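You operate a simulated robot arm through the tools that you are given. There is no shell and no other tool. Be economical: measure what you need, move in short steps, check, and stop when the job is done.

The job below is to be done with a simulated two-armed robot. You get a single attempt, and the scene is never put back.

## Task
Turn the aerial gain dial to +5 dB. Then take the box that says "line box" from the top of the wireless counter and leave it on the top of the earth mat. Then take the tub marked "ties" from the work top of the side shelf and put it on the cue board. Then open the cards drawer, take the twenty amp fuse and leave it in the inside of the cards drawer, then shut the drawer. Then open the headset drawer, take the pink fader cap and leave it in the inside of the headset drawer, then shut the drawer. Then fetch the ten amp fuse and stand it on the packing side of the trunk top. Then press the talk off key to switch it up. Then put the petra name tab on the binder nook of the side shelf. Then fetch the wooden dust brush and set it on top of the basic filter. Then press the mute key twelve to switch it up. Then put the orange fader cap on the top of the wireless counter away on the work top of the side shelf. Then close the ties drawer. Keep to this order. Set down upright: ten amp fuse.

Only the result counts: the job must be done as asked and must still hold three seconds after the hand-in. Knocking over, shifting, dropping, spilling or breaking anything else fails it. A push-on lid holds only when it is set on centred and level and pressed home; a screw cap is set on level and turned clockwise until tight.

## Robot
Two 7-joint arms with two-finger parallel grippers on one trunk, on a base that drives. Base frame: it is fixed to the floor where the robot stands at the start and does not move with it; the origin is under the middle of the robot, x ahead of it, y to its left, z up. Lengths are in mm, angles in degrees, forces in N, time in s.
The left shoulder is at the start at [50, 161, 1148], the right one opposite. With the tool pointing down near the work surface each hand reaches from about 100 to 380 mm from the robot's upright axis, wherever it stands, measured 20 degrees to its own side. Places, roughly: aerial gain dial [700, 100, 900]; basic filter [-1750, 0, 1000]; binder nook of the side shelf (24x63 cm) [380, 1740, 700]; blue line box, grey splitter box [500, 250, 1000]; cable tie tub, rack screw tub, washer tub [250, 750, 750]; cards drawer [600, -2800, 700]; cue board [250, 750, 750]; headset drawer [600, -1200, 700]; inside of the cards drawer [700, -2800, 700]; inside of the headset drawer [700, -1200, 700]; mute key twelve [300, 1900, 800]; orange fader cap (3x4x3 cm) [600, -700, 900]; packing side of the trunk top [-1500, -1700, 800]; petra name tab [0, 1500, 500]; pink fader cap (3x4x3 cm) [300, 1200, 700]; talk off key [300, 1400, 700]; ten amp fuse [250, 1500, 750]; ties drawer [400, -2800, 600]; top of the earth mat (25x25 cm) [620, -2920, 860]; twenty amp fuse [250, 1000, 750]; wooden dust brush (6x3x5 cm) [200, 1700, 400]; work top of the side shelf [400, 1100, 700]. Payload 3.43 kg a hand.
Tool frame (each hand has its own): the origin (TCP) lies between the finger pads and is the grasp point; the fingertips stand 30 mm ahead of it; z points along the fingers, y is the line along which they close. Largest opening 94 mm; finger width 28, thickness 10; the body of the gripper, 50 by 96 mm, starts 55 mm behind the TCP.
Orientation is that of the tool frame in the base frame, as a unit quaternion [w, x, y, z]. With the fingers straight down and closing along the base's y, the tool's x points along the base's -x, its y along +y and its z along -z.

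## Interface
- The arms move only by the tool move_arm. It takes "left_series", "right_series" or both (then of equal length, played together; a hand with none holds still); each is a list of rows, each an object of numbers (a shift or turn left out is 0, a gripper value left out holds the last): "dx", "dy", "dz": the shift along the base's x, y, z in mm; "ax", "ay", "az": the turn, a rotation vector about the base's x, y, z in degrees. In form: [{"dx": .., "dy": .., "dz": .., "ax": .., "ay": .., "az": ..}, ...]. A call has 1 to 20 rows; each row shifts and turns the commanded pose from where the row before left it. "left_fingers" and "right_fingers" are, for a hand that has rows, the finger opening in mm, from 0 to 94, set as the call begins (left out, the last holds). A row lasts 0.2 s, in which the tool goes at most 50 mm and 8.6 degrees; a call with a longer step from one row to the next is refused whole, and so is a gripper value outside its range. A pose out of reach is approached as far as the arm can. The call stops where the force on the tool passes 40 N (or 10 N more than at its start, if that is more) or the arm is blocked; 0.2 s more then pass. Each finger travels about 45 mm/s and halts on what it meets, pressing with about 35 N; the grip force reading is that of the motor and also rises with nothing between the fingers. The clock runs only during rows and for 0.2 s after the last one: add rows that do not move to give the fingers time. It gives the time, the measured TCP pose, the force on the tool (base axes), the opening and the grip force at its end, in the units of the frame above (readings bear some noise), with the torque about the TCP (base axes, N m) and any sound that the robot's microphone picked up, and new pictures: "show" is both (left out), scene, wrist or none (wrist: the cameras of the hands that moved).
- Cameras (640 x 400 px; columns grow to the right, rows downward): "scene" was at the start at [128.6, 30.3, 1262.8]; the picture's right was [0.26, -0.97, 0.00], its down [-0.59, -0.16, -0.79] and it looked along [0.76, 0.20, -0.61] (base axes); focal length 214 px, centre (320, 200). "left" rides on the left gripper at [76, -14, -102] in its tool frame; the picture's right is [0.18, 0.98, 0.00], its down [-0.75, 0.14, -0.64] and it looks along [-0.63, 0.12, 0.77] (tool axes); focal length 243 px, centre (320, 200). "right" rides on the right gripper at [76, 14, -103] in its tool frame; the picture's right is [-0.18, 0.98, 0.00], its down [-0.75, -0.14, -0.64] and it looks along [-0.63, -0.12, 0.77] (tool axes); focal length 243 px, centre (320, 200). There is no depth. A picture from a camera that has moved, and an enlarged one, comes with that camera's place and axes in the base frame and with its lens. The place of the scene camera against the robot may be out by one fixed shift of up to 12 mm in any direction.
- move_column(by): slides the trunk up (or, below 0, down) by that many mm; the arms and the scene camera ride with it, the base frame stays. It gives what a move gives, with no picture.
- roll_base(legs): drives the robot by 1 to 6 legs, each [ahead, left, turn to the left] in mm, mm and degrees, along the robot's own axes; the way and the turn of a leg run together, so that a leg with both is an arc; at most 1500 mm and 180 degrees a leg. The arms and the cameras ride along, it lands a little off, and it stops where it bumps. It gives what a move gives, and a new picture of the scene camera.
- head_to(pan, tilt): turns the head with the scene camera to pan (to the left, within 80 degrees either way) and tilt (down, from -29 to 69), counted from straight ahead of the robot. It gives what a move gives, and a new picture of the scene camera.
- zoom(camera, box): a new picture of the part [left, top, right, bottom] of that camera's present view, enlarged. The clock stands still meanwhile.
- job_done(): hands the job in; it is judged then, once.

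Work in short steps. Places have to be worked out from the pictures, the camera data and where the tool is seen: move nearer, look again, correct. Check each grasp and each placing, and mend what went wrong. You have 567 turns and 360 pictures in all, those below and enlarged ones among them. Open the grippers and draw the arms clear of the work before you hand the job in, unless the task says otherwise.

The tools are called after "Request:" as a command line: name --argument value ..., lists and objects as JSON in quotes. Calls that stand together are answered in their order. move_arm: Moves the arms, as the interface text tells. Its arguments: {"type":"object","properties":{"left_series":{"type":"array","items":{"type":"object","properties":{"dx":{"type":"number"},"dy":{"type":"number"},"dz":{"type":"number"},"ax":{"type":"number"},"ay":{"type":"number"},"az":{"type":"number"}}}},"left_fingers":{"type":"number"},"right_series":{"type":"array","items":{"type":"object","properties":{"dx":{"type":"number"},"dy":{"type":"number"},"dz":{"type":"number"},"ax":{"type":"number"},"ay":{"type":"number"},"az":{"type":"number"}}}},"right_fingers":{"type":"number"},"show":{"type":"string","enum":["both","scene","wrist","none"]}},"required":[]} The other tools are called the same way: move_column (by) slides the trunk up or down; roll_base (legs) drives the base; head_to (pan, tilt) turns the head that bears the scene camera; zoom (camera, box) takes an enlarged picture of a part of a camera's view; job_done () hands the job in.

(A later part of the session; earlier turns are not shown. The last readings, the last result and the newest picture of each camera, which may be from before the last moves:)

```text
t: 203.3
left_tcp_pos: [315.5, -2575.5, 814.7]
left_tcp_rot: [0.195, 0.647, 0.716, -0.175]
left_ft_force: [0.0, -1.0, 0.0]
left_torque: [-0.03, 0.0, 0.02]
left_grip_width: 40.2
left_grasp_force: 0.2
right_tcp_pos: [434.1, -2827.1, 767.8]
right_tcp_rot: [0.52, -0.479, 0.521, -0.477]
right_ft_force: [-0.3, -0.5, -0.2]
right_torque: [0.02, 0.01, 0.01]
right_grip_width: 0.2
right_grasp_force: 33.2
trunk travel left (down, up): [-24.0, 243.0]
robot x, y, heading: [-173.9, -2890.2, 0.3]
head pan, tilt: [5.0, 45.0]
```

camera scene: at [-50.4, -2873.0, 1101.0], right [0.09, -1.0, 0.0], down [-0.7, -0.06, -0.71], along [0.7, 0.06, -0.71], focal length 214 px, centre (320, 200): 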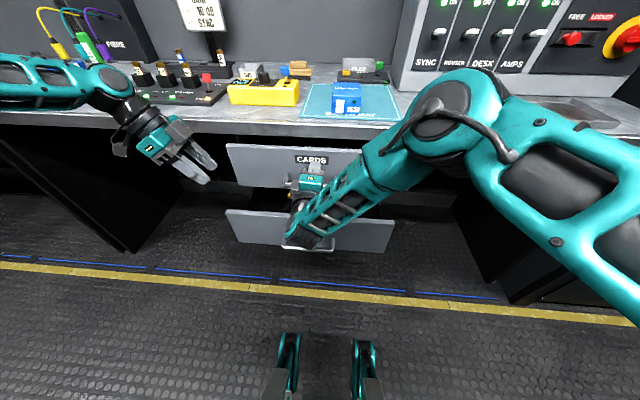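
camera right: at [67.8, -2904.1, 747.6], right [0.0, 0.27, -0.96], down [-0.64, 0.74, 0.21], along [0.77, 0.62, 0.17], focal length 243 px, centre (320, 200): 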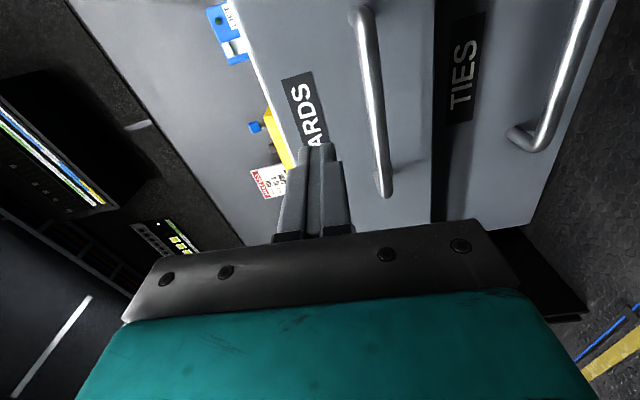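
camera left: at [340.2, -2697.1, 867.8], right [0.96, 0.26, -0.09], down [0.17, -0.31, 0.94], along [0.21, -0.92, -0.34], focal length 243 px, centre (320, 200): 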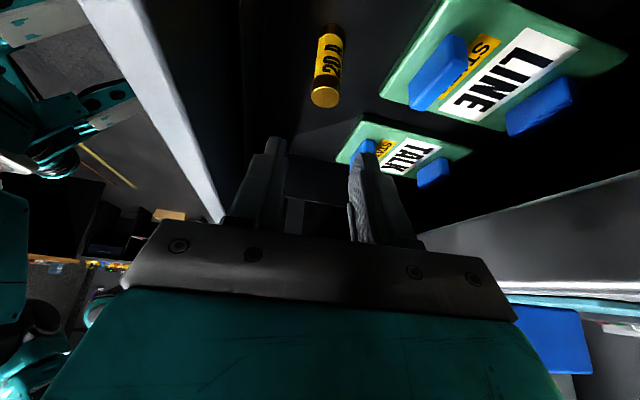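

Request:
zoom --camera "right" --box '[0, 0, 640, 400]'

Request:
zoom --camera "scene" --box '[180, 90, 420, 260]'

```text
1.00 times, centred on (320, 200) of right
camera zoom: at [330.8, -2902.2, 747.2], right [0.0, 0.27, -0.96], down [-0.64, 0.74, 0.21], along [0.77, 0.62, 0.17], focal length 243 px, centre (320, 200)
```

zoom: 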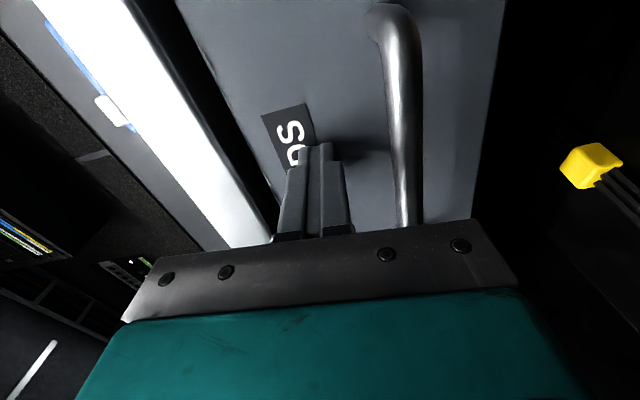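

```text
2.35 times, centred on (300, 175) of scene
camera zoom: at [-50.4, -2873.0, 1101.0], right [0.09, -1.0, 0.0], down [-0.7, -0.06, -0.71], along [0.7, 0.06, -0.71], focal length 505 px, centre (367, 259)
```

zoom: 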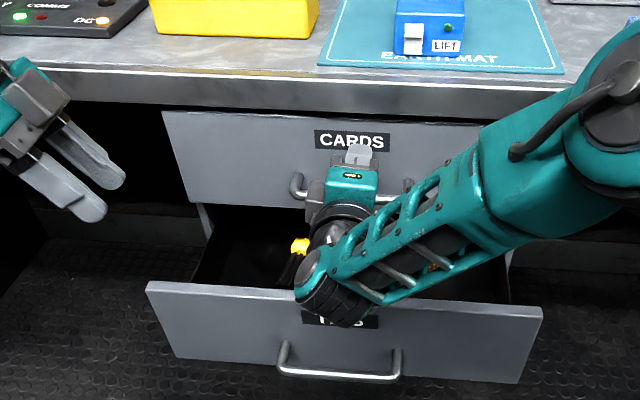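

Request:
move_arm --right_series '[{"dx": 6}, {"dx": 6}, {"dx": 6}, {"dx": 6}, {"dx": 6}]' --show "none"

```text
t: 204.0
left_tcp_pos: [314.5, -2577.7, 817.8]
left_tcp_rot: [0.195, 0.649, 0.715, -0.175]
left_ft_force: [-0.2, 0.7, 0.5]
left_torque: [-0.01, 0.04, 0.0]
left_grip_width: 40.1
left_grasp_force: 0.1
right_tcp_pos: [437.8, -2827.2, 769.8]
right_tcp_rot: [0.52, -0.479, 0.522, -0.477]
right_ft_force: [-18.6, -5.5, 8.5]
right_torque: [0.06, -0.38, -0.15]
right_grip_width: 0.0
right_grasp_force: 33.1
trunk travel left (down, up): [-24.0, 243.0]
robot x, y, heading: [-179.6, -2891.3, 0.2]
head pan, tilt: [5.0, 45.0]
stopped in row 3 (right hand): the force on the tool passed its limit (the readings are from after the stop); the commanded pose is now the measured one
```

The drawer is against its stop. I back the hand off, straighten the left hand, raise the trunk, and drive back to the side shelf for the pink fader cap.

Request:
move_arm --right_series '[{"dx": -30}, {"dx": -40}, {"dx": -40, "dz": 10}, {"dx": -40, "dz": 20}, {"dx": -30, "dz": 20, "dy": -10}, {"dz": 20, "dy": -20}, {"dz": 20, "dy": -20}, {"dz": 20, "dy": -20}, {"dz": 20, "dy": -20}, {"dz": 20, "dy": -20}]' --left_series '[{"az": 8.5}, {"az": 8.5, "dy": 10}, {"az": 8.5, "dy": 10}, {"az": 8.5, "dy": 10}, {"az": 8.5}, {"az": 8.5}, {"az": 8.5}, {"az": 8.5}, {"az": 8.5}, {"az": 8.5}]' --left_fingers 60 --show "scene"

Request:
move_column --by 180

Request:
roll_base --legs '[[-150, 0, 0], [0, 1490, -0.5], [0, 1490, -0.5]]'

```text
t: 206.2
left_tcp_pos: [314.7, -2544.8, 816.1]
left_tcp_rot: [0.263, -0.006, 0.965, 0.003]
left_ft_force: [0.2, -0.5, 0.1]
left_torque: [-0.03, 0.01, 0.02]
left_grip_width: 59.9
left_grasp_force: 0.0
right_tcp_pos: [258.2, -2937.1, 915.4]
right_tcp_rot: [0.519, -0.481, 0.522, -0.476]
right_ft_force: [0.3, 0.1, 0.6]
right_torque: [0.0, 0.01, -0.01]
right_grip_width: 0.1
right_grasp_force: 32.6
trunk travel left (down, up): [-24.0, 243.0]
robot x, y, heading: [-177.6, -2891.7, 0.1]
head pan, tilt: [5.0, 45.0]
camera scene: at [-51.1, -2873.4, 1101.0], right [0.09, -1.0, 0.0], down [-0.7, -0.06, -0.71], along [0.7, 0.06, -0.71], focal length 214 px, centre (320, 200)
```

scene: 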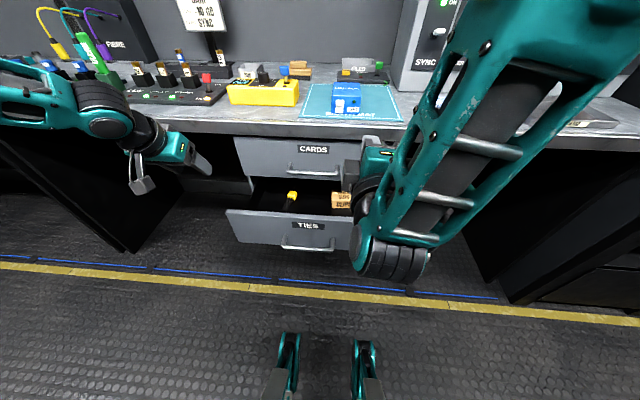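

```text
t: 208.2
left_tcp_pos: [315.8, -2545.6, 995.9]
left_tcp_rot: [0.262, -0.006, 0.965, 0.003]
left_ft_force: [1.1, 0.1, -0.3]
left_torque: [0.02, 0.03, 0.01]
left_grip_width: 60.0
left_grasp_force: 0.0
right_tcp_pos: [258.9, -2937.7, 1094.6]
right_tcp_rot: [0.518, -0.481, 0.523, -0.477]
right_ft_force: [0.1, -0.1, 0.0]
right_torque: [0.01, -0.01, -0.02]
right_grip_width: 0.1
right_grasp_force: 33.0
trunk travel left (down, up): [-204.0, 63.0]
robot x, y, heading: [-174.9, -2890.7, 0.1]
head pan, tilt: [5.0, 45.0]
```

```text
t: 223.5
left_tcp_pos: [146.9, 420.8, 995.3]
left_tcp_rot: [0.262, 0.002, 0.965, 0.001]
left_ft_force: [-0.3, 0.8, -0.4]
left_torque: [0.01, 0.0, 0.03]
left_grip_width: 60.0
left_grasp_force: 0.0
right_tcp_pos: [86.8, 29.4, 1096.1]
right_tcp_rot: [0.515, -0.477, 0.526, -0.48]
right_ft_force: [0.7, -0.3, -0.8]
right_torque: [0.0, 0.0, -0.01]
right_grip_width: 0.1
right_grasp_force: 32.6
trunk travel left (down, up): [-204.0, 63.0]
robot x, y, heading: [-347.4, 87.4, -0.8]
head pan, tilt: [5.0, 45.0]
camera scene: at [-223.0, 98.7, 1281.1], right [0.07, -1.0, 0.0], down [-0.71, -0.05, -0.71], along [0.71, 0.05, -0.71], focal length 214 px, centre (320, 200)
```

scene: 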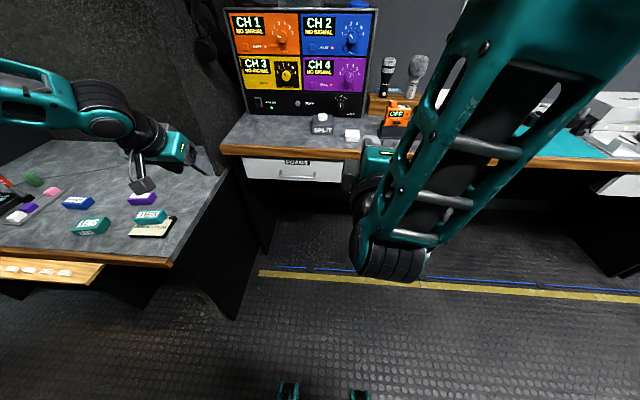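

Request:
move_arm --left_series '[{"dx": -30, "dz": 10}, {"dx": -30, "dz": 10}, {"dx": -20}]' --show "none"

Request:
roll_base --legs '[[0, 0, 0.9], [60, 840, 0]]'

Request:
head_to --pan 15 --tilt 45

```text
t: 224.3
left_tcp_pos: [69.0, 419.5, 1015.7]
left_tcp_rot: [0.262, 0.001, 0.965, 0.001]
left_ft_force: [-0.5, -0.4, 0.0]
left_torque: [0.02, -0.04, -0.01]
left_grip_width: 60.1
left_grasp_force: 0.0
right_tcp_pos: [85.5, 30.1, 1095.7]
right_tcp_rot: [0.515, -0.477, 0.527, -0.48]
right_ft_force: [-0.1, 0.2, 0.2]
right_torque: [-0.01, -0.05, -0.01]
right_grip_width: 0.0
right_grasp_force: 32.9
trunk travel left (down, up): [-204.0, 63.0]
robot x, y, heading: [-346.9, 87.1, -0.8]
head pan, tilt: [5.0, 45.0]
```

```text
t: 229.1
left_tcp_pos: [117.9, 1267.1, 1015.5]
left_tcp_rot: [0.262, -0.008, 0.965, 0.003]
left_ft_force: [0.6, 0.3, -0.6]
left_torque: [0.01, 0.02, 0.02]
left_grip_width: 59.8
left_grasp_force: 0.1
right_tcp_pos: [142.4, 879.0, 1094.9]
right_tcp_rot: [0.519, -0.482, 0.522, -0.475]
right_ft_force: [0.5, 0.3, -0.1]
right_torque: [-0.01, -0.01, 0.04]
right_grip_width: 0.0
right_grasp_force: 32.6
trunk travel left (down, up): [-204.0, 63.0]
robot x, y, heading: [-297.8, 926.5, 0.2]
head pan, tilt: [5.0, 45.0]
camera scene: at [-167.9, 941.7, 1281.1], right [0.09, -1.0, 0.0], down [-0.7, -0.07, -0.71], along [0.7, 0.07, -0.71], focal length 214 px, centre (320, 200)
```

scene: 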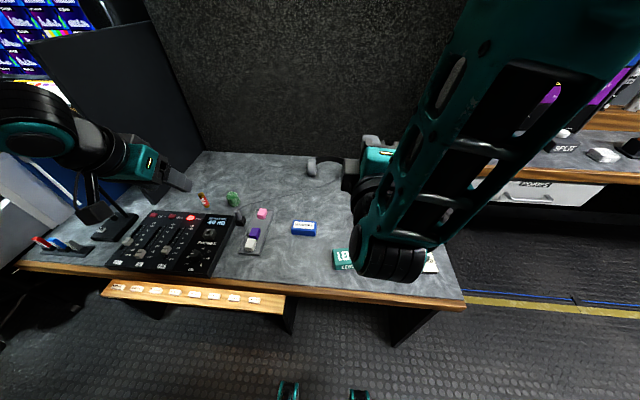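

```text
t: 229.8
left_tcp_pos: [118.2, 1266.8, 1018.0]
left_tcp_rot: [0.262, -0.008, 0.965, 0.002]
left_ft_force: [0.5, 1.0, -0.3]
left_torque: [0.02, -0.01, 0.0]
left_grip_width: 60.2
left_grasp_force: 0.1
right_tcp_pos: [142.6, 879.3, 1095.3]
right_tcp_rot: [0.519, -0.482, 0.522, -0.476]
right_ft_force: [0.0, 0.3, 0.3]
right_torque: [0.04, -0.01, 0.03]
right_grip_width: 0.0
right_grasp_force: 33.3
trunk travel left (down, up): [-204.0, 63.0]
robot x, y, heading: [-293.5, 925.4, 0.3]
head pan, tilt: [15.0, 45.0]
camera scene: at [-170.4, 955.4, 1281.1], right [0.26, -0.96, 0.0], down [-0.68, -0.19, -0.71], along [0.68, 0.19, -0.71], focal length 214 px, centre (320, 200)
```

scene: 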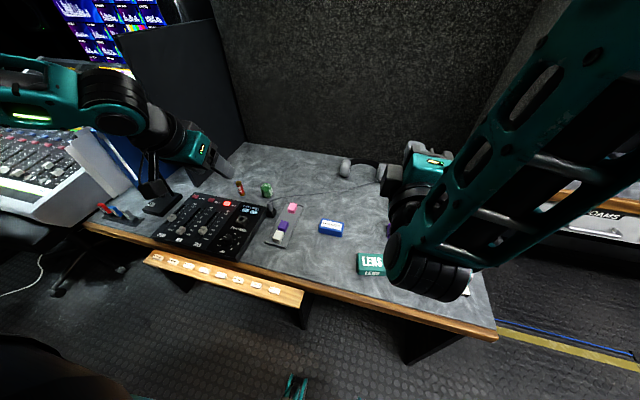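

The pink cap is at about [303, 1190]. I bring the left hand over it.

Request:
move_arm --left_series '[{"dx": 15, "dy": -25}, {"dx": 25, "dy": -25}, {"dx": 30, "dy": -20, "dz": -20}, {"dx": 30, "dy": -8, "dz": -30}, {"dx": 10, "dz": -30}]' --left_fingers 70 --show "wrist"

```text
t: 231.0
left_tcp_pos: [229.1, 1188.8, 937.0]
left_tcp_rot: [0.262, -0.008, 0.965, 0.002]
left_ft_force: [1.0, -0.6, 0.0]
left_torque: [-0.02, 0.04, 0.03]
left_grip_width: 70.3
left_grasp_force: 0.1
right_tcp_pos: [142.0, 880.0, 1095.4]
right_tcp_rot: [0.519, -0.482, 0.522, -0.476]
right_ft_force: [0.0, -0.1, -0.1]
right_torque: [0.01, 0.0, 0.0]
right_grip_width: 0.1
right_grasp_force: 33.4
trunk travel left (down, up): [-204.0, 63.0]
robot x, y, heading: [-295.7, 921.9, 0.4]
head pan, tilt: [15.0, 45.0]
camera left: at [112.0, 1173.3, 986.9], right [-0.17, 0.98, -0.09], down [0.32, 0.15, 0.94], along [0.93, 0.13, -0.34], focal length 243 px, centre (320, 200)
```

left: 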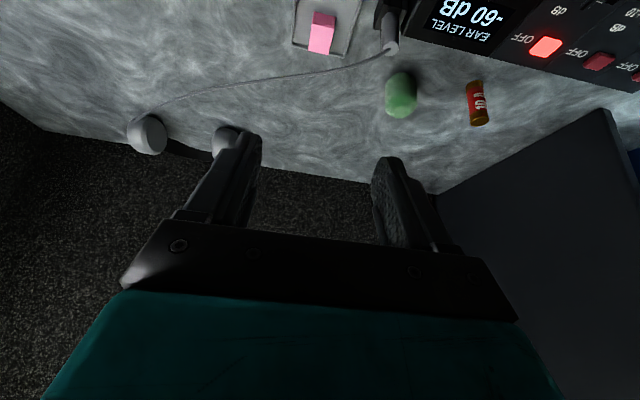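

Request:
move_column --by -140

Request:
move_arm --left_series '[{"dx": 20, "dy": -6}, {"dx": 15}, {}]' --left_fingers 58 --show "wrist"

```text
t: 232.7
left_tcp_pos: [228.3, 1188.0, 797.8]
left_tcp_rot: [0.262, -0.008, 0.965, 0.003]
left_ft_force: [0.0, -0.1, -0.2]
left_torque: [0.03, 0.0, 0.01]
left_grip_width: 70.1
left_grasp_force: 0.1
right_tcp_pos: [141.6, 878.5, 956.1]
right_tcp_rot: [0.519, -0.482, 0.522, -0.475]
right_ft_force: [-0.5, -0.3, 0.3]
right_torque: [-0.01, -0.01, 0.05]
right_grip_width: 0.0
right_grasp_force: 33.0
trunk travel left (down, up): [-64.0, 203.0]
robot x, y, heading: [-293.0, 924.6, 0.2]
head pan, tilt: [15.0, 45.0]
```

```text
t: 233.5
left_tcp_pos: [263.5, 1183.4, 796.7]
left_tcp_rot: [0.261, -0.007, 0.965, 0.003]
left_ft_force: [-0.6, 1.8, -1.1]
left_torque: [0.0, 0.01, -0.02]
left_grip_width: 57.9
left_grasp_force: 0.1
right_tcp_pos: [143.1, 879.8, 954.8]
right_tcp_rot: [0.519, -0.482, 0.522, -0.476]
right_ft_force: [1.2, -0.9, 0.5]
right_torque: [-0.03, 0.04, -0.02]
right_grip_width: 0.2
right_grasp_force: 32.3
trunk travel left (down, up): [-64.0, 203.0]
robot x, y, heading: [-292.4, 924.5, 0.2]
head pan, tilt: [15.0, 45.0]
camera left: at [146.6, 1168.2, 847.1], right [-0.17, 0.98, -0.09], down [0.32, 0.14, 0.94], along [0.93, 0.13, -0.34], focal length 243 px, centre (320, 200)
```

left: 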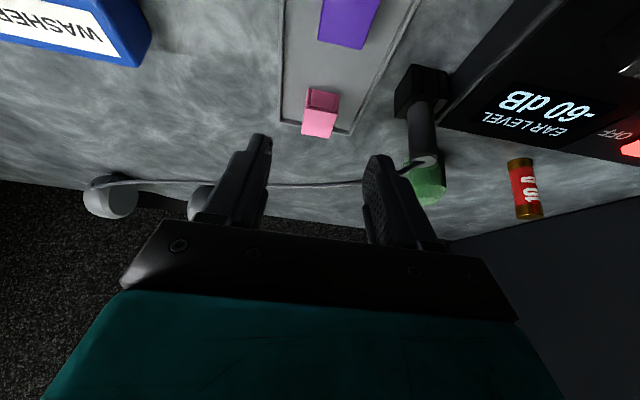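

The cap centre is about [307, 1184], top ≈ 725–733. I descend around it.

Request:
move_arm --left_series '[{"dx": 15, "dy": 1, "dz": -15}, {"dx": 14, "dz": -15}, {"dz": -13}, {"dz": -6}, {"dz": -5}, {}]' --show "wrist"

```text
t: 234.9
left_tcp_pos: [276.3, 1194.9, 760.7]
left_tcp_rot: [0.262, -0.008, 0.965, 0.003]
left_ft_force: [0.0, 0.5, 0.4]
left_torque: [0.03, 0.01, 0.02]
left_grip_width: 58.1
left_grasp_force: 0.1
left hand out of reach, approached as far as the arm can: row 2, 3, 4, 5
right_tcp_pos: [143.4, 878.9, 954.2]
right_tcp_rot: [0.519, -0.481, 0.522, -0.476]
right_ft_force: [-0.3, -0.3, 0.2]
right_torque: [0.0, -0.02, 0.04]
right_grip_width: 0.1
right_grasp_force: 33.1
trunk travel left (down, up): [-64.0, 203.0]
robot x, y, heading: [-295.7, 926.3, 0.5]
head pan, tilt: [15.0, 45.0]
camera left: at [158.9, 1178.3, 810.4], right [-0.17, 0.98, -0.09], down [0.32, 0.15, 0.94], along [0.93, 0.13, -0.34], focal length 243 px, centre (320, 200)
```

left: 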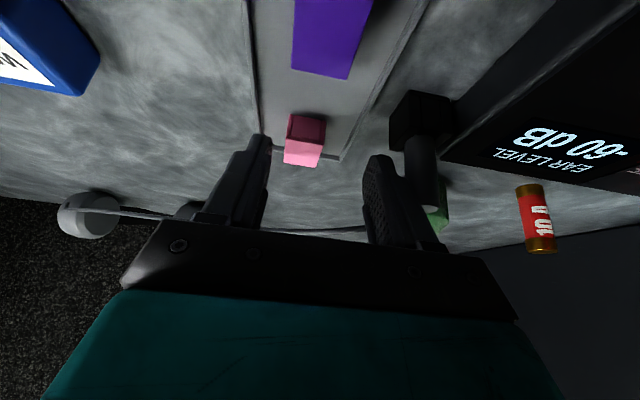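

I lift, roll the base ~38 mm nearer, and use the trunk for the rest of the descent.

Request:
move_arm --left_series '[{"dz": 20, "dy": -5}, {"dz": 20, "dy": -5}]' --show "none"

Request:
roll_base --legs '[[36, 20, -0.4]]'

Request:
move_column --by -35

Request:
move_arm --left_series '[{"dx": -5, "dy": -15}, {}]' --show "wrist"

```text
t: 235.5
left_tcp_pos: [275.4, 1183.6, 801.1]
left_tcp_rot: [0.262, -0.008, 0.965, 0.003]
left_ft_force: [-0.3, -0.1, -0.1]
left_torque: [0.04, 0.0, -0.01]
left_grip_width: 58.1
left_grasp_force: 0.0
right_tcp_pos: [142.5, 879.6, 955.5]
right_tcp_rot: [0.519, -0.482, 0.522, -0.476]
right_ft_force: [-0.4, -0.4, 0.4]
right_torque: [0.03, 0.02, -0.02]
right_grip_width: 0.1
right_grasp_force: 32.8
trunk travel left (down, up): [-64.0, 203.0]
robot x, y, heading: [-295.2, 925.6, 0.3]
head pan, tilt: [15.0, 45.0]
```

```text
t: 236.4
left_tcp_pos: [313.8, 1200.2, 800.0]
left_tcp_rot: [0.261, -0.005, 0.965, 0.002]
left_ft_force: [0.0, 0.4, 0.8]
left_torque: [0.03, -0.01, 0.0]
left_grip_width: 58.0
left_grasp_force: 0.0
right_tcp_pos: [177.5, 895.8, 954.9]
right_tcp_rot: [0.517, -0.48, 0.524, -0.478]
right_ft_force: [0.0, -0.1, 0.1]
right_torque: [0.02, 0.01, -0.01]
right_grip_width: 0.1
right_grasp_force: 33.3
trunk travel left (down, up): [-64.0, 203.0]
robot x, y, heading: [-258.2, 944.5, -0.1]
head pan, tilt: [15.0, 45.0]
camera scene: at [-134.0, 975.0, 1141.0], right [0.26, -0.97, 0.0], down [-0.68, -0.18, -0.71], along [0.68, 0.18, -0.71], focal length 214 px, centre (320, 200)
```

scene: 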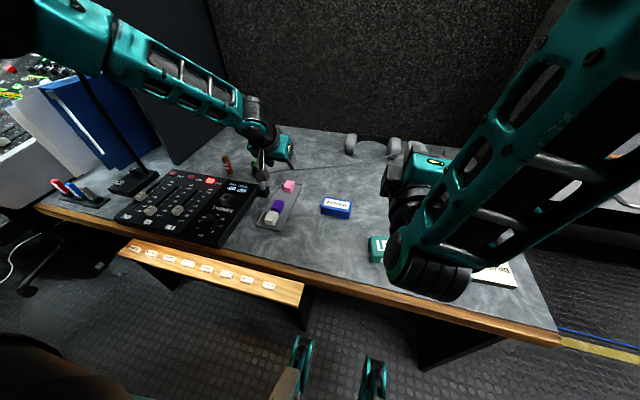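

```text
t: 237.2
left_tcp_pos: [313.8, 1199.9, 765.0]
left_tcp_rot: [0.262, -0.005, 0.965, 0.002]
left_ft_force: [0.5, -0.4, 0.2]
left_torque: [0.04, 0.02, 0.03]
left_grip_width: 57.8
left_grasp_force: 0.0
right_tcp_pos: [177.1, 896.6, 920.2]
right_tcp_rot: [0.518, -0.48, 0.524, -0.477]
right_ft_force: [0.6, 0.1, -0.4]
right_torque: [0.0, 0.0, 0.02]
right_grip_width: 0.0
right_grasp_force: 33.2
trunk travel left (down, up): [-29.0, 238.0]
robot x, y, heading: [-256.8, 945.2, -0.3]
head pan, tilt: [15.0, 45.0]
```

```text
t: 237.8
left_tcp_pos: [307.4, 1185.6, 765.0]
left_tcp_rot: [0.262, -0.005, 0.965, 0.002]
left_ft_force: [0.0, -0.7, -0.1]
left_torque: [-0.04, 0.01, 0.01]
left_grip_width: 58.1
left_grasp_force: 0.1
right_tcp_pos: [178.0, 895.7, 919.6]
right_tcp_rot: [0.519, -0.479, 0.523, -0.477]
right_ft_force: [-0.2, -0.4, 0.0]
right_torque: [0.02, 0.01, -0.01]
right_grip_width: 0.0
right_grasp_force: 33.5
trunk travel left (down, up): [-29.0, 238.0]
robot x, y, heading: [-258.0, 949.5, -0.2]
head pan, tilt: [15.0, 45.0]
camera left: at [190.7, 1170.1, 815.2], right [-0.17, 0.98, -0.09], down [0.32, 0.14, 0.94], along [0.93, 0.13, -0.34], focal length 243 px, centre (320, 200)
```

left: 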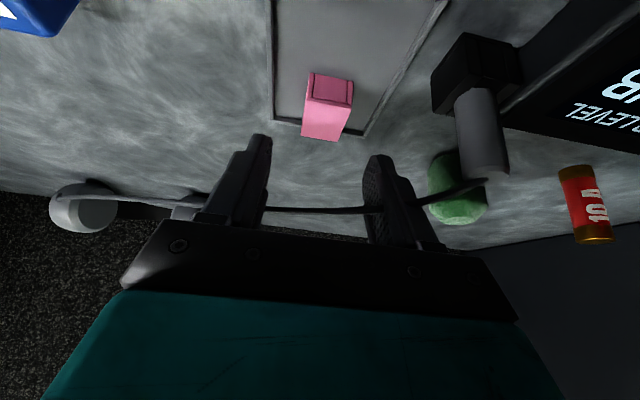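

Request:
move_arm --left_series '[{"dx": -15}, {}]' --show "none"

Request:
move_column --by -22

Request:
move_arm --left_series '[{"dz": -2}, {"dz": -2}, {}]' --show "wrist"

```text
t: 238.4
left_tcp_pos: [292.7, 1184.6, 767.3]
left_tcp_rot: [0.262, -0.004, 0.965, 0.002]
left_ft_force: [0.3, -0.4, 0.5]
left_torque: [-0.01, 0.03, -0.02]
left_grip_width: 58.1
left_grasp_force: 0.0
right_tcp_pos: [178.2, 896.4, 920.9]
right_tcp_rot: [0.518, -0.48, 0.523, -0.477]
right_ft_force: [-0.4, -0.5, -0.1]
right_torque: [0.01, -0.01, 0.01]
right_grip_width: 0.0
right_grasp_force: 32.6
trunk travel left (down, up): [-29.0, 238.0]
robot x, y, heading: [-255.8, 946.3, -0.1]
head pan, tilt: [15.0, 45.0]
```

```text
t: 239.1
left_tcp_pos: [292.3, 1186.7, 744.9]
left_tcp_rot: [0.263, -0.004, 0.965, 0.002]
left_ft_force: [-0.3, -0.2, -0.3]
left_torque: [0.02, 0.0, -0.01]
left_grip_width: 58.0
left_grasp_force: 0.1
right_tcp_pos: [178.0, 897.5, 897.4]
right_tcp_rot: [0.518, -0.479, 0.523, -0.478]
right_ft_force: [0.4, 0.1, 0.0]
right_torque: [0.0, 0.0, 0.02]
right_grip_width: 0.0
right_grasp_force: 32.5
trunk travel left (down, up): [-7.0, 260.0]
robot x, y, heading: [-255.7, 950.1, -0.0]
head pan, tilt: [15.0, 45.0]
```

```text
t: 239.9
left_tcp_pos: [292.7, 1184.7, 741.8]
left_tcp_rot: [0.264, -0.004, 0.964, 0.002]
left_ft_force: [-5.0, 1.8, 11.3]
left_torque: [0.42, 0.13, 0.25]
left_grip_width: 58.8
left_grasp_force: 0.0
right_tcp_pos: [177.6, 896.4, 898.0]
right_tcp_rot: [0.519, -0.48, 0.522, -0.477]
right_ft_force: [-0.1, 0.7, -0.4]
right_torque: [0.03, -0.01, -0.03]
right_grip_width: 0.0
right_grasp_force: 33.0
trunk travel left (down, up): [-7.0, 260.0]
robot x, y, heading: [-259.6, 946.5, -0.3]
head pan, tilt: [15.0, 45.0]
camera left: at [175.5, 1169.9, 791.3], right [-0.17, 0.98, -0.09], down [0.32, 0.14, 0.94], along [0.93, 0.13, -0.34], focal length 243 px, centre (320, 200)
```

left: 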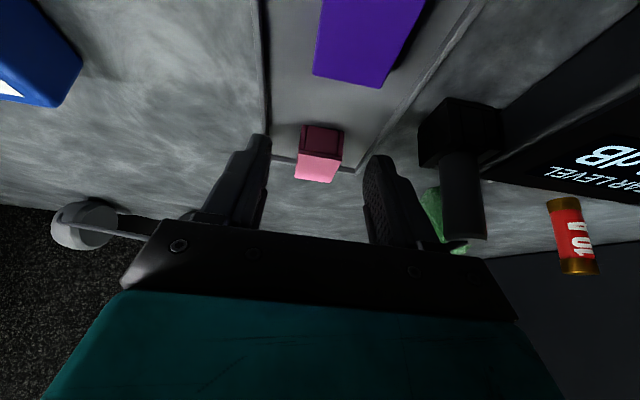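

The +y fingertip touches the tray rim; I raise 2 mm and close on the cap.

Request:
move_arm --left_series '[{"dz": 2}, {}]' --show "none"

Request:
move_arm --left_series '[{}, {}, {}, {}, {}]' --left_fingers 15 --show "wrist"

```text
t: 240.5
left_tcp_pos: [293.1, 1184.2, 742.6]
left_tcp_rot: [0.263, -0.003, 0.965, 0.001]
left_ft_force: [-1.7, -0.1, 2.6]
left_torque: [0.13, 0.04, -0.04]
left_grip_width: 58.2
left_grasp_force: 0.3
right_tcp_pos: [178.3, 896.5, 898.6]
right_tcp_rot: [0.518, -0.479, 0.524, -0.477]
right_ft_force: [-0.2, 0.5, 0.6]
right_torque: [0.03, -0.01, -0.04]
right_grip_width: 0.0
right_grasp_force: 33.0
trunk travel left (down, up): [-7.0, 260.0]
robot x, y, heading: [-256.2, 944.8, -0.1]
head pan, tilt: [15.0, 45.0]
```

```text
t: 241.7
left_tcp_pos: [292.3, 1185.5, 742.6]
left_tcp_rot: [0.262, -0.004, 0.965, 0.002]
left_ft_force: [0.1, 0.5, -0.1]
left_torque: [0.0, 0.01, 0.06]
left_grip_width: 23.7
left_grasp_force: 34.6
right_tcp_pos: [178.0, 895.4, 898.6]
right_tcp_rot: [0.517, -0.48, 0.523, -0.478]
right_ft_force: [-0.5, 0.1, 0.2]
right_torque: [0.0, 0.02, 0.01]
right_grip_width: 0.2
right_grasp_force: 33.1
trunk travel left (down, up): [-7.0, 260.0]
robot x, y, heading: [-259.2, 945.2, 0.2]
head pan, tilt: [15.0, 45.0]
camera left: at [176.0, 1170.3, 792.2], right [-0.17, 0.98, -0.09], down [0.32, 0.14, 0.94], along [0.93, 0.13, -0.34], focal length 243 px, centre (320, 200)
```

left: 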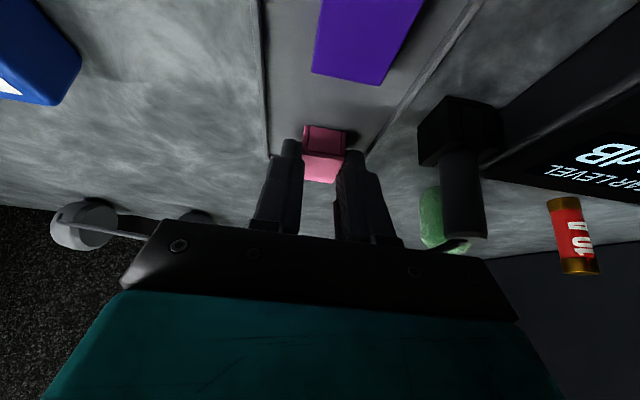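

The pink cap is held (24 mm). I lift, retract and drive to the headset drawer (y ≈ −1210).

Request:
move_column --by 210

Request:
move_arm --left_series '[{"dx": -35, "dy": 3}, {"dx": -35, "dy": 3}, {"dx": -35, "dy": 3}, {"dx": -35, "dy": 3}]' --show "wrist"

Request:
roll_base --legs '[[-100, 0, 0], [0, -1450, -0.5], [0, -770, -0.3]]'

Request:
head_to --pan 5 --tilt 45

```text
t: 243.9
left_tcp_pos: [292.9, 1185.0, 952.4]
left_tcp_rot: [0.262, -0.004, 0.965, 0.002]
left_ft_force: [0.3, 0.5, 0.0]
left_torque: [-0.01, -0.04, 0.05]
left_grip_width: 23.3
left_grasp_force: 34.9
right_tcp_pos: [178.5, 896.0, 1108.5]
right_tcp_rot: [0.517, -0.481, 0.523, -0.477]
right_ft_force: [0.4, -0.3, -0.4]
right_torque: [-0.01, 0.0, -0.02]
right_grip_width: 0.0
right_grasp_force: 32.7
trunk travel left (down, up): [-217.0, 50.0]
robot x, y, heading: [-261.1, 946.2, 0.1]
head pan, tilt: [15.0, 45.0]
```

```text
t: 244.9
left_tcp_pos: [153.7, 1196.9, 954.6]
left_tcp_rot: [0.262, -0.004, 0.965, 0.002]
left_ft_force: [0.2, 0.3, -0.7]
left_torque: [-0.03, -0.03, -0.03]
left_grip_width: 23.9
left_grasp_force: 35.8
right_tcp_pos: [177.5, 896.1, 1108.6]
right_tcp_rot: [0.518, -0.481, 0.523, -0.477]
right_ft_force: [0.0, 0.1, 0.5]
right_torque: [0.0, -0.01, 0.02]
right_grip_width: 0.0
right_grasp_force: 33.3
trunk travel left (down, up): [-217.0, 50.0]
robot x, y, heading: [-260.2, 947.5, 0.1]
head pan, tilt: [15.0, 45.0]
camera left: at [36.1, 1181.9, 1003.3], right [-0.17, 0.98, -0.09], down [0.32, 0.14, 0.94], along [0.93, 0.13, -0.34], focal length 243 px, centre (320, 200)
```

left: 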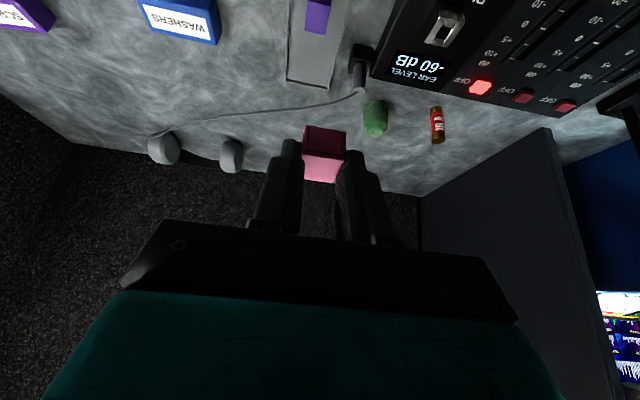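

```text
t: 256.6
left_tcp_pos: [23.3, -1036.7, 953.6]
left_tcp_rot: [0.263, 0.009, 0.965, -0.002]
left_ft_force: [-0.4, -0.2, 0.5]
left_torque: [-0.01, -0.02, 0.0]
left_grip_width: 23.4
left_grasp_force: 35.2
right_tcp_pos: [39.1, -1338.1, 1108.2]
right_tcp_rot: [0.511, -0.473, 0.529, -0.484]
right_ft_force: [0.2, 0.0, -0.5]
right_torque: [0.02, 0.03, 0.04]
right_grip_width: 0.0
right_grasp_force: 33.2
trunk travel left (down, up): [-217.0, 50.0]
robot x, y, heading: [-398.9, -1272.3, -1.5]
head pan, tilt: [15.0, 45.0]
camera scene: at [-270.7, -1251.1, 1294.1], right [0.23, -0.97, 0.0], down [-0.69, -0.16, -0.71], along [0.69, 0.16, -0.71], focal length 214 px, centre (320, 200)
```

scene: 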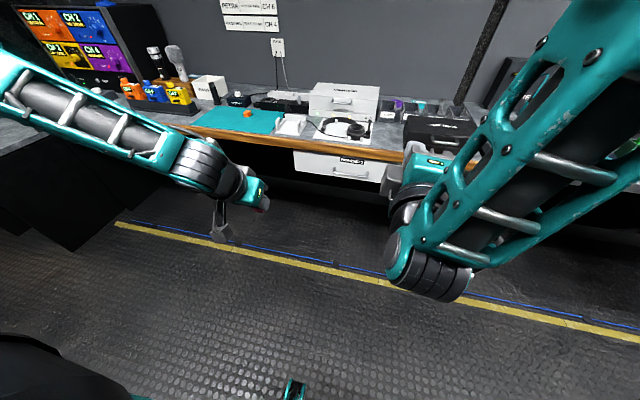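

```text
t: 257.4
left_tcp_pos: [22.9, -1037.2, 952.8]
left_tcp_rot: [0.263, 0.008, 0.965, -0.001]
left_ft_force: [0.1, 0.2, -0.1]
left_torque: [0.02, 0.02, 0.02]
left_grip_width: 23.8
left_grasp_force: 35.0
right_tcp_pos: [40.0, -1337.6, 1108.9]
right_tcp_rot: [0.512, -0.474, 0.529, -0.484]
right_ft_force: [-0.1, 0.4, 0.2]
right_torque: [0.0, -0.03, -0.01]
right_grip_width: 0.0
right_grasp_force: 33.3
trunk travel left (down, up): [-217.0, 50.0]
robot x, y, heading: [-394.6, -1276.2, -1.5]
head pan, tilt: [5.0, 45.0]
camera scene: at [-268.6, -1264.8, 1294.1], right [0.06, -1.0, 0.0], down [-0.71, -0.04, -0.71], along [0.71, 0.04, -0.71], focal length 214 px, centre (320, 200)
```

scene: 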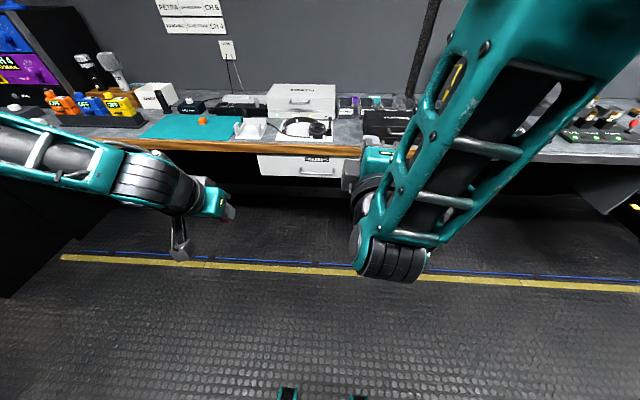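

I square up the heading, advance, and bring the right hand down toward the headset drawer handle (~[420, −1218, 764]).

Request:
roll_base --legs '[[170, 0, 1.5]]'

Request:
move_column --by -190

Request:
move_arm --right_series '[{"dx": 5, "dy": 20, "dz": -25}, {"dx": 5, "dy": 20, "dz": -25}, {"dx": 5, "dy": 20, "dz": -25}, {"dx": 5, "dy": 20, "dz": -25}, {"dx": 5, "dy": 20, "dz": -25}, {"dx": 5, "dy": 15, "dz": -25}]' --right_fingers 70 --show "both"

```text
t: 258.8
left_tcp_pos: [190.0, -1030.2, 953.1]
left_tcp_rot: [0.262, -0.003, 0.965, 0.002]
left_ft_force: [0.3, 0.7, -0.5]
left_torque: [0.05, -0.01, -0.01]
left_grip_width: 23.5
left_grasp_force: 35.1
right_tcp_pos: [216.2, -1329.1, 1107.5]
right_tcp_rot: [0.517, -0.48, 0.524, -0.477]
right_ft_force: [-0.4, 0.1, 0.8]
right_torque: [0.01, -0.02, -0.01]
right_grip_width: 0.0
right_grasp_force: 33.0
trunk travel left (down, up): [-217.0, 50.0]
robot x, y, heading: [-219.0, -1274.1, -0.1]
head pan, tilt: [5.0, 45.0]
camera scene: at [-95.1, -1264.2, 1293.9], right [0.09, -1.0, 0.0], down [-0.71, -0.06, -0.71], along [0.7, 0.06, -0.71], focal length 214 px, centre (320, 200)
```

scene: 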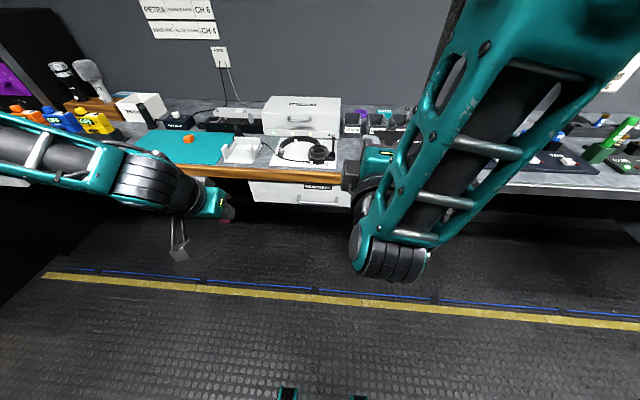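

```text
t: 260.9
left_tcp_pos: [190.2, -1028.2, 762.2]
left_tcp_rot: [0.262, -0.004, 0.965, 0.002]
left_ft_force: [-0.5, 0.3, -0.2]
left_torque: [0.0, -0.02, -0.01]
left_grip_width: 23.9
left_grasp_force: 35.1
right_tcp_pos: [213.2, -1328.8, 917.9]
right_tcp_rot: [0.517, -0.481, 0.524, -0.477]
right_ft_force: [0.8, 0.1, 0.6]
right_torque: [-0.02, -0.01, 0.02]
right_grip_width: 0.0
right_grasp_force: 33.1
trunk travel left (down, up): [-27.0, 240.0]
robot x, y, heading: [-222.1, -1278.7, -0.4]
head pan, tilt: [5.0, 45.0]
```

```text
t: 262.3
left_tcp_pos: [188.0, -1028.4, 762.2]
left_tcp_rot: [0.262, -0.003, 0.965, 0.002]
left_ft_force: [-0.2, -0.3, 1.6]
left_torque: [0.02, 0.02, 0.01]
left_grip_width: 23.5
left_grasp_force: 35.3
right_tcp_pos: [244.2, -1213.3, 769.4]
right_tcp_rot: [0.518, -0.48, 0.523, -0.477]
right_ft_force: [0.2, 0.4, -0.1]
right_torque: [-0.02, 0.02, 0.0]
right_grip_width: 70.0
right_grasp_force: 0.1
trunk travel left (down, up): [-27.0, 240.0]
robot x, y, heading: [-223.8, -1279.2, -0.1]
head pan, tilt: [5.0, 45.0]
camera scene: at [-95.8, -1264.3, 1104.1], right [0.09, -1.0, 0.0], down [-0.7, -0.06, -0.71], along [0.7, 0.06, -0.71], focal length 214 px, centre (320, 200)
camera right: at [140.5, -1289.8, 747.9], right [-0.01, 0.27, -0.96], down [-0.64, 0.74, 0.21], along [0.77, 0.62, 0.16], focal length 243 px, centre (320, 200)
```

scene: 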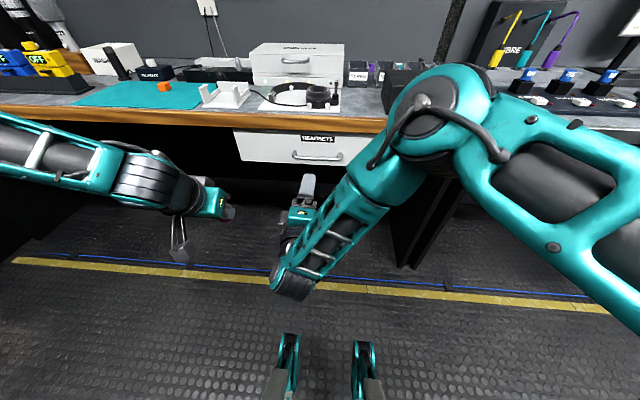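
right: 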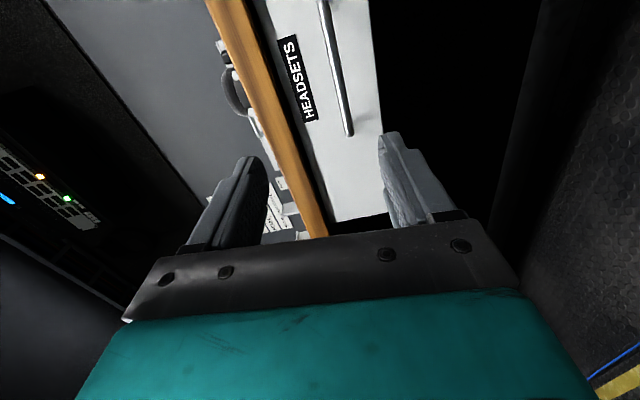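

The handle is at z≈745, y centre ≈ −1213. I drop 24 mm and roll 95 mm ahead, then check.

Request:
move_arm --right_series '[{"dz": -12}, {"dz": -12}]' --show "none"

Request:
roll_base --legs '[[95, 0, 0]]'

Request:
move_arm --right_series '[{"dx": 25}, {"dx": 20}]' --show "wrist"

```text
t: 262.9
left_tcp_pos: [190.6, -1029.0, 762.3]
left_tcp_rot: [0.263, -0.004, 0.965, 0.002]
left_ft_force: [-0.5, 0.4, -0.6]
left_torque: [0.01, 0.01, 0.0]
left_grip_width: 23.5
left_grasp_force: 34.9
right_tcp_pos: [243.5, -1215.2, 745.0]
right_tcp_rot: [0.518, -0.479, 0.524, -0.477]
right_ft_force: [0.1, -0.2, 0.7]
right_torque: [0.02, 0.01, -0.01]
right_grip_width: 69.9
right_grasp_force: 0.1
trunk travel left (down, up): [-27.0, 240.0]
robot x, y, heading: [-221.8, -1280.7, -0.2]
head pan, tilt: [5.0, 45.0]
```

```text
t: 264.0
left_tcp_pos: [284.7, -1031.5, 763.8]
left_tcp_rot: [0.263, -0.003, 0.965, 0.001]
left_ft_force: [0.8, 0.4, 0.2]
left_torque: [-0.01, -0.01, 0.04]
left_grip_width: 23.6
left_grasp_force: 34.6
right_tcp_pos: [337.4, -1216.7, 746.2]
right_tcp_rot: [0.517, -0.479, 0.525, -0.478]
right_ft_force: [0.1, -0.3, 0.0]
right_torque: [0.03, 0.02, 0.02]
right_grip_width: 70.1
right_grasp_force: 0.1
trunk travel left (down, up): [-27.0, 240.0]
robot x, y, heading: [-130.1, -1280.0, -0.5]
head pan, tilt: [5.0, 45.0]
camera scene: at [-1.9, -1264.9, 1104.0], right [0.08, -1.0, 0.0], down [-0.7, -0.06, -0.71], along [0.7, 0.06, -0.71], focal length 214 px, centre (320, 200)
```

scene: 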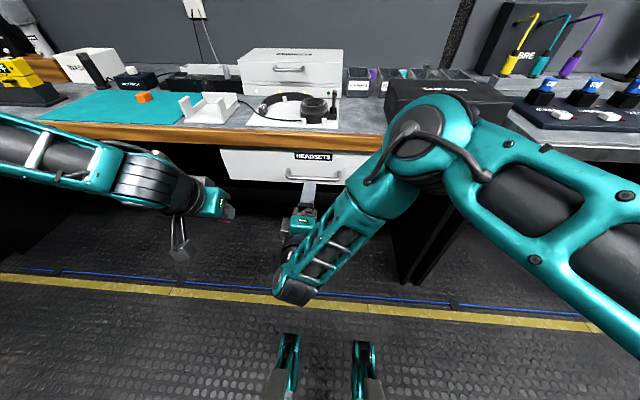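

```text
t: 264.6
left_tcp_pos: [284.3, -1030.5, 763.5]
left_tcp_rot: [0.262, -0.003, 0.965, 0.002]
left_ft_force: [0.2, -0.1, 0.2]
left_torque: [-0.01, 0.0, -0.02]
left_grip_width: 23.7
left_grasp_force: 35.4
right_tcp_pos: [381.7, -1218.0, 745.2]
right_tcp_rot: [0.517, -0.479, 0.524, -0.478]
right_ft_force: [-0.1, 0.0, -0.9]
right_torque: [0.01, 0.0, 0.0]
right_grip_width: 69.9
right_grasp_force: 0.1
trunk travel left (down, up): [-27.0, 240.0]
robot x, y, heading: [-128.3, -1278.7, -0.4]
head pan, tilt: [5.0, 45.0]
camera right: at [279.0, -1292.7, 724.4], right [-0.01, 0.27, -0.96], down [-0.64, 0.74, 0.21], along [0.77, 0.61, 0.16], focal length 243 px, centre (320, 200)
```

right: 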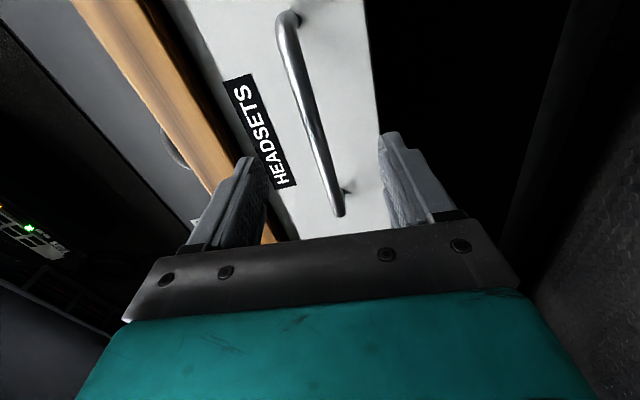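

Request:
move_arm --right_series '[{"dx": 12, "dz": -3}, {"dx": 12}, {"dx": 8}, {}]' --show "none"

Request:
move_arm --right_series '[{}, {}, {}, {}, {}]' --right_fingers 0 --show "wrist"

```text
t: 265.6
left_tcp_pos: [283.8, -1030.4, 763.0]
left_tcp_rot: [0.262, -0.003, 0.965, 0.002]
left_ft_force: [0.1, -0.4, -0.1]
left_torque: [-0.03, 0.0, 0.01]
left_grip_width: 23.6
left_grasp_force: 34.9
right_tcp_pos: [415.8, -1217.3, 742.1]
right_tcp_rot: [0.516, -0.48, 0.524, -0.478]
right_ft_force: [-0.8, 0.9, 0.6]
right_torque: [0.01, 0.01, -0.04]
right_grip_width: 70.1
right_grasp_force: 0.0
trunk travel left (down, up): [-27.0, 240.0]
robot x, y, heading: [-126.2, -1282.0, -0.3]
head pan, tilt: [5.0, 45.0]
```

```text
t: 266.8
left_tcp_pos: [284.3, -1030.7, 763.2]
left_tcp_rot: [0.263, -0.003, 0.965, 0.001]
left_ft_force: [0.0, 0.4, 0.2]
left_torque: [0.0, 0.01, 0.01]
left_grip_width: 23.4
left_grasp_force: 35.6
right_tcp_pos: [415.5, -1217.5, 744.6]
right_tcp_rot: [0.518, -0.478, 0.522, -0.48]
right_ft_force: [-1.1, -1.5, 15.6]
right_torque: [-1.14, -0.26, -0.16]
right_grip_width: 13.9
right_grasp_force: 44.7
trunk travel left (down, up): [-27.0, 240.0]
robot x, y, heading: [-128.3, -1276.4, -0.4]
head pan, tilt: [5.0, 45.0]
camera right: at [311.6, -1291.9, 724.0], right [0.0, 0.26, -0.96], down [-0.64, 0.74, 0.2], along [0.77, 0.61, 0.17], focal length 243 px, centre (320, 200)
```

right: 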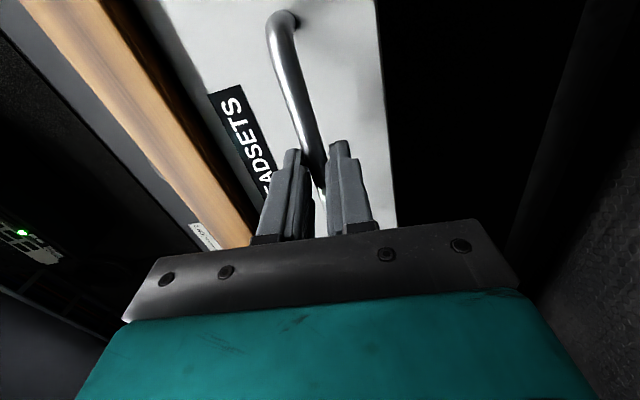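

The handle is gripped (14 mm). I pull by rolling the base back 180 mm, then release and raise for a look inside.

Request:
roll_base --legs '[[-180, 0, 0]]'

Request:
move_arm --right_series '[{}, {}, {}]' --right_fingers 70 --show "none"

Request:
roll_base --legs '[[-100, 0, 0]]'

Request:
move_column --by 240

Request:
zoom --camera "scene" --box '[160, 80, 440, 260]'

```text
t: 268.3
left_tcp_pos: [107.7, -1030.7, 764.1]
left_tcp_rot: [0.263, -0.001, 0.965, 0.001]
left_ft_force: [0.5, -0.2, 0.5]
left_torque: [0.01, -0.03, -0.04]
left_grip_width: 23.4
left_grasp_force: 35.0
right_tcp_pos: [237.0, -1218.1, 745.3]
right_tcp_rot: [0.518, -0.477, 0.523, -0.48]
right_ft_force: [0.3, 1.1, 22.7]
right_torque: [-1.32, -0.38, 0.46]
right_grip_width: 13.6
right_grasp_force: 45.5
trunk travel left (down, up): [-27.0, 240.0]
robot x, y, heading: [-303.0, -1277.2, -0.6]
head pan, tilt: [5.0, 45.0]
camera scene: at [-180.4, -1264.1, 1104.4], right [0.08, -1.0, 0.0], down [-0.7, -0.06, -0.71], along [0.71, 0.06, -0.71], focal length 214 px, centre (320, 200)
```

scene: 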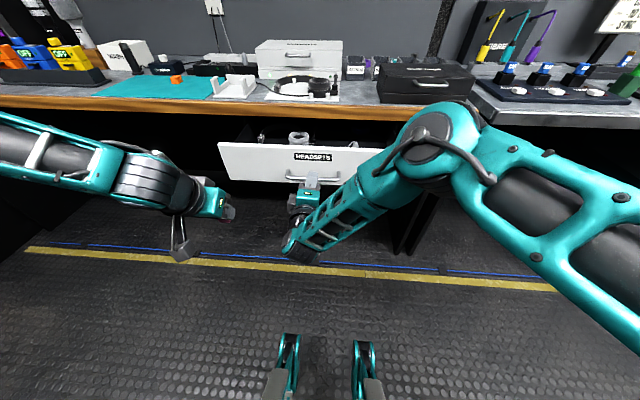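

```text
t: 269.1
left_tcp_pos: [108.2, -1030.9, 763.3]
left_tcp_rot: [0.262, -0.001, 0.965, 0.001]
left_ft_force: [1.4, 0.0, 0.3]
left_torque: [0.01, 0.02, 0.0]
left_grip_width: 23.8
left_grasp_force: 35.1
right_tcp_pos: [238.5, -1216.6, 743.7]
right_tcp_rot: [0.518, -0.477, 0.523, -0.48]
right_ft_force: [0.0, 0.3, -0.4]
right_torque: [0.02, 0.04, 0.01]
right_grip_width: 69.8
right_grasp_force: 0.0
trunk travel left (down, up): [-27.0, 240.0]
robot x, y, heading: [-306.7, -1279.8, -0.7]
head pan, tilt: [5.0, 45.0]
```

```text
t: 270.3
left_tcp_pos: [8.4, -1028.3, 762.6]
left_tcp_rot: [0.262, -0.002, 0.965, 0.001]
left_ft_force: [0.4, -0.2, -0.2]
left_torque: [-0.01, 0.01, 0.01]
left_grip_width: 23.8
left_grasp_force: 35.3
right_tcp_pos: [138.0, -1214.8, 743.5]
right_tcp_rot: [0.518, -0.478, 0.523, -0.48]
right_ft_force: [0.1, -0.3, -0.1]
right_torque: [0.01, -0.04, -0.01]
right_grip_width: 70.4
right_grasp_force: 0.0
trunk travel left (down, up): [-27.0, 240.0]
robot x, y, heading: [-404.8, -1273.6, -0.4]
head pan, tilt: [5.0, 45.0]
camera scene: at [-278.7, -1263.1, 1104.1], right [0.08, -1.0, 0.0], down [-0.7, -0.06, -0.71], along [0.7, 0.06, -0.71], focal length 214 px, centre (320, 200)
```

scene: 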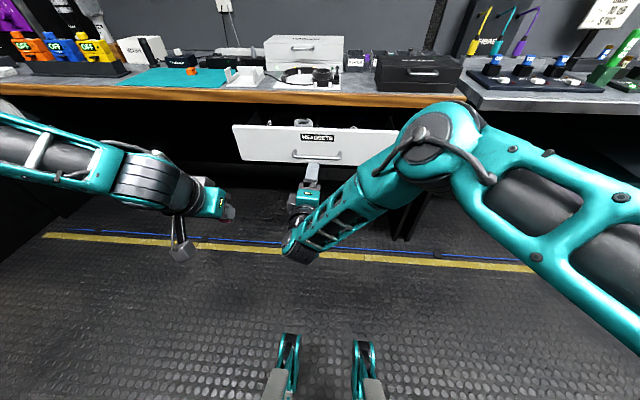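

```text
t: 272.8
left_tcp_pos: [7.9, -1028.7, 1002.3]
left_tcp_rot: [0.262, -0.002, 0.965, 0.001]
left_ft_force: [0.5, 0.8, -0.8]
left_torque: [0.0, -0.02, -0.03]
left_grip_width: 24.0
left_grasp_force: 35.1
right_tcp_pos: [138.9, -1216.2, 982.9]
right_tcp_rot: [0.518, -0.478, 0.523, -0.48]
right_ft_force: [0.1, 0.4, 0.6]
right_torque: [-0.01, -0.03, 0.03]
right_grip_width: 70.2
right_grasp_force: 0.1
trunk travel left (down, up): [-267.0, 0.0]
robot x, y, heading: [-406.3, -1278.8, -0.2]
head pan, tilt: [5.0, 45.0]
```

```text
2.22 times, centred on (300, 170) of scene
camera zoom: at [-278.6, -1263.1, 1343.7], right [0.08, -1.0, 0.0], down [-0.7, -0.06, -0.71], along [0.7, 0.06, -0.71], focal length 477 px, centre (364, 267)
```

zoom: 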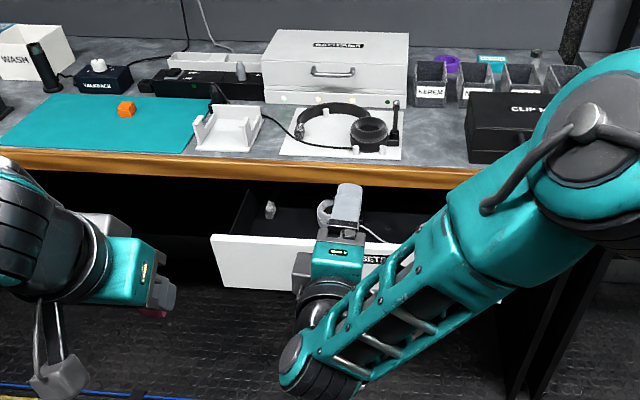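

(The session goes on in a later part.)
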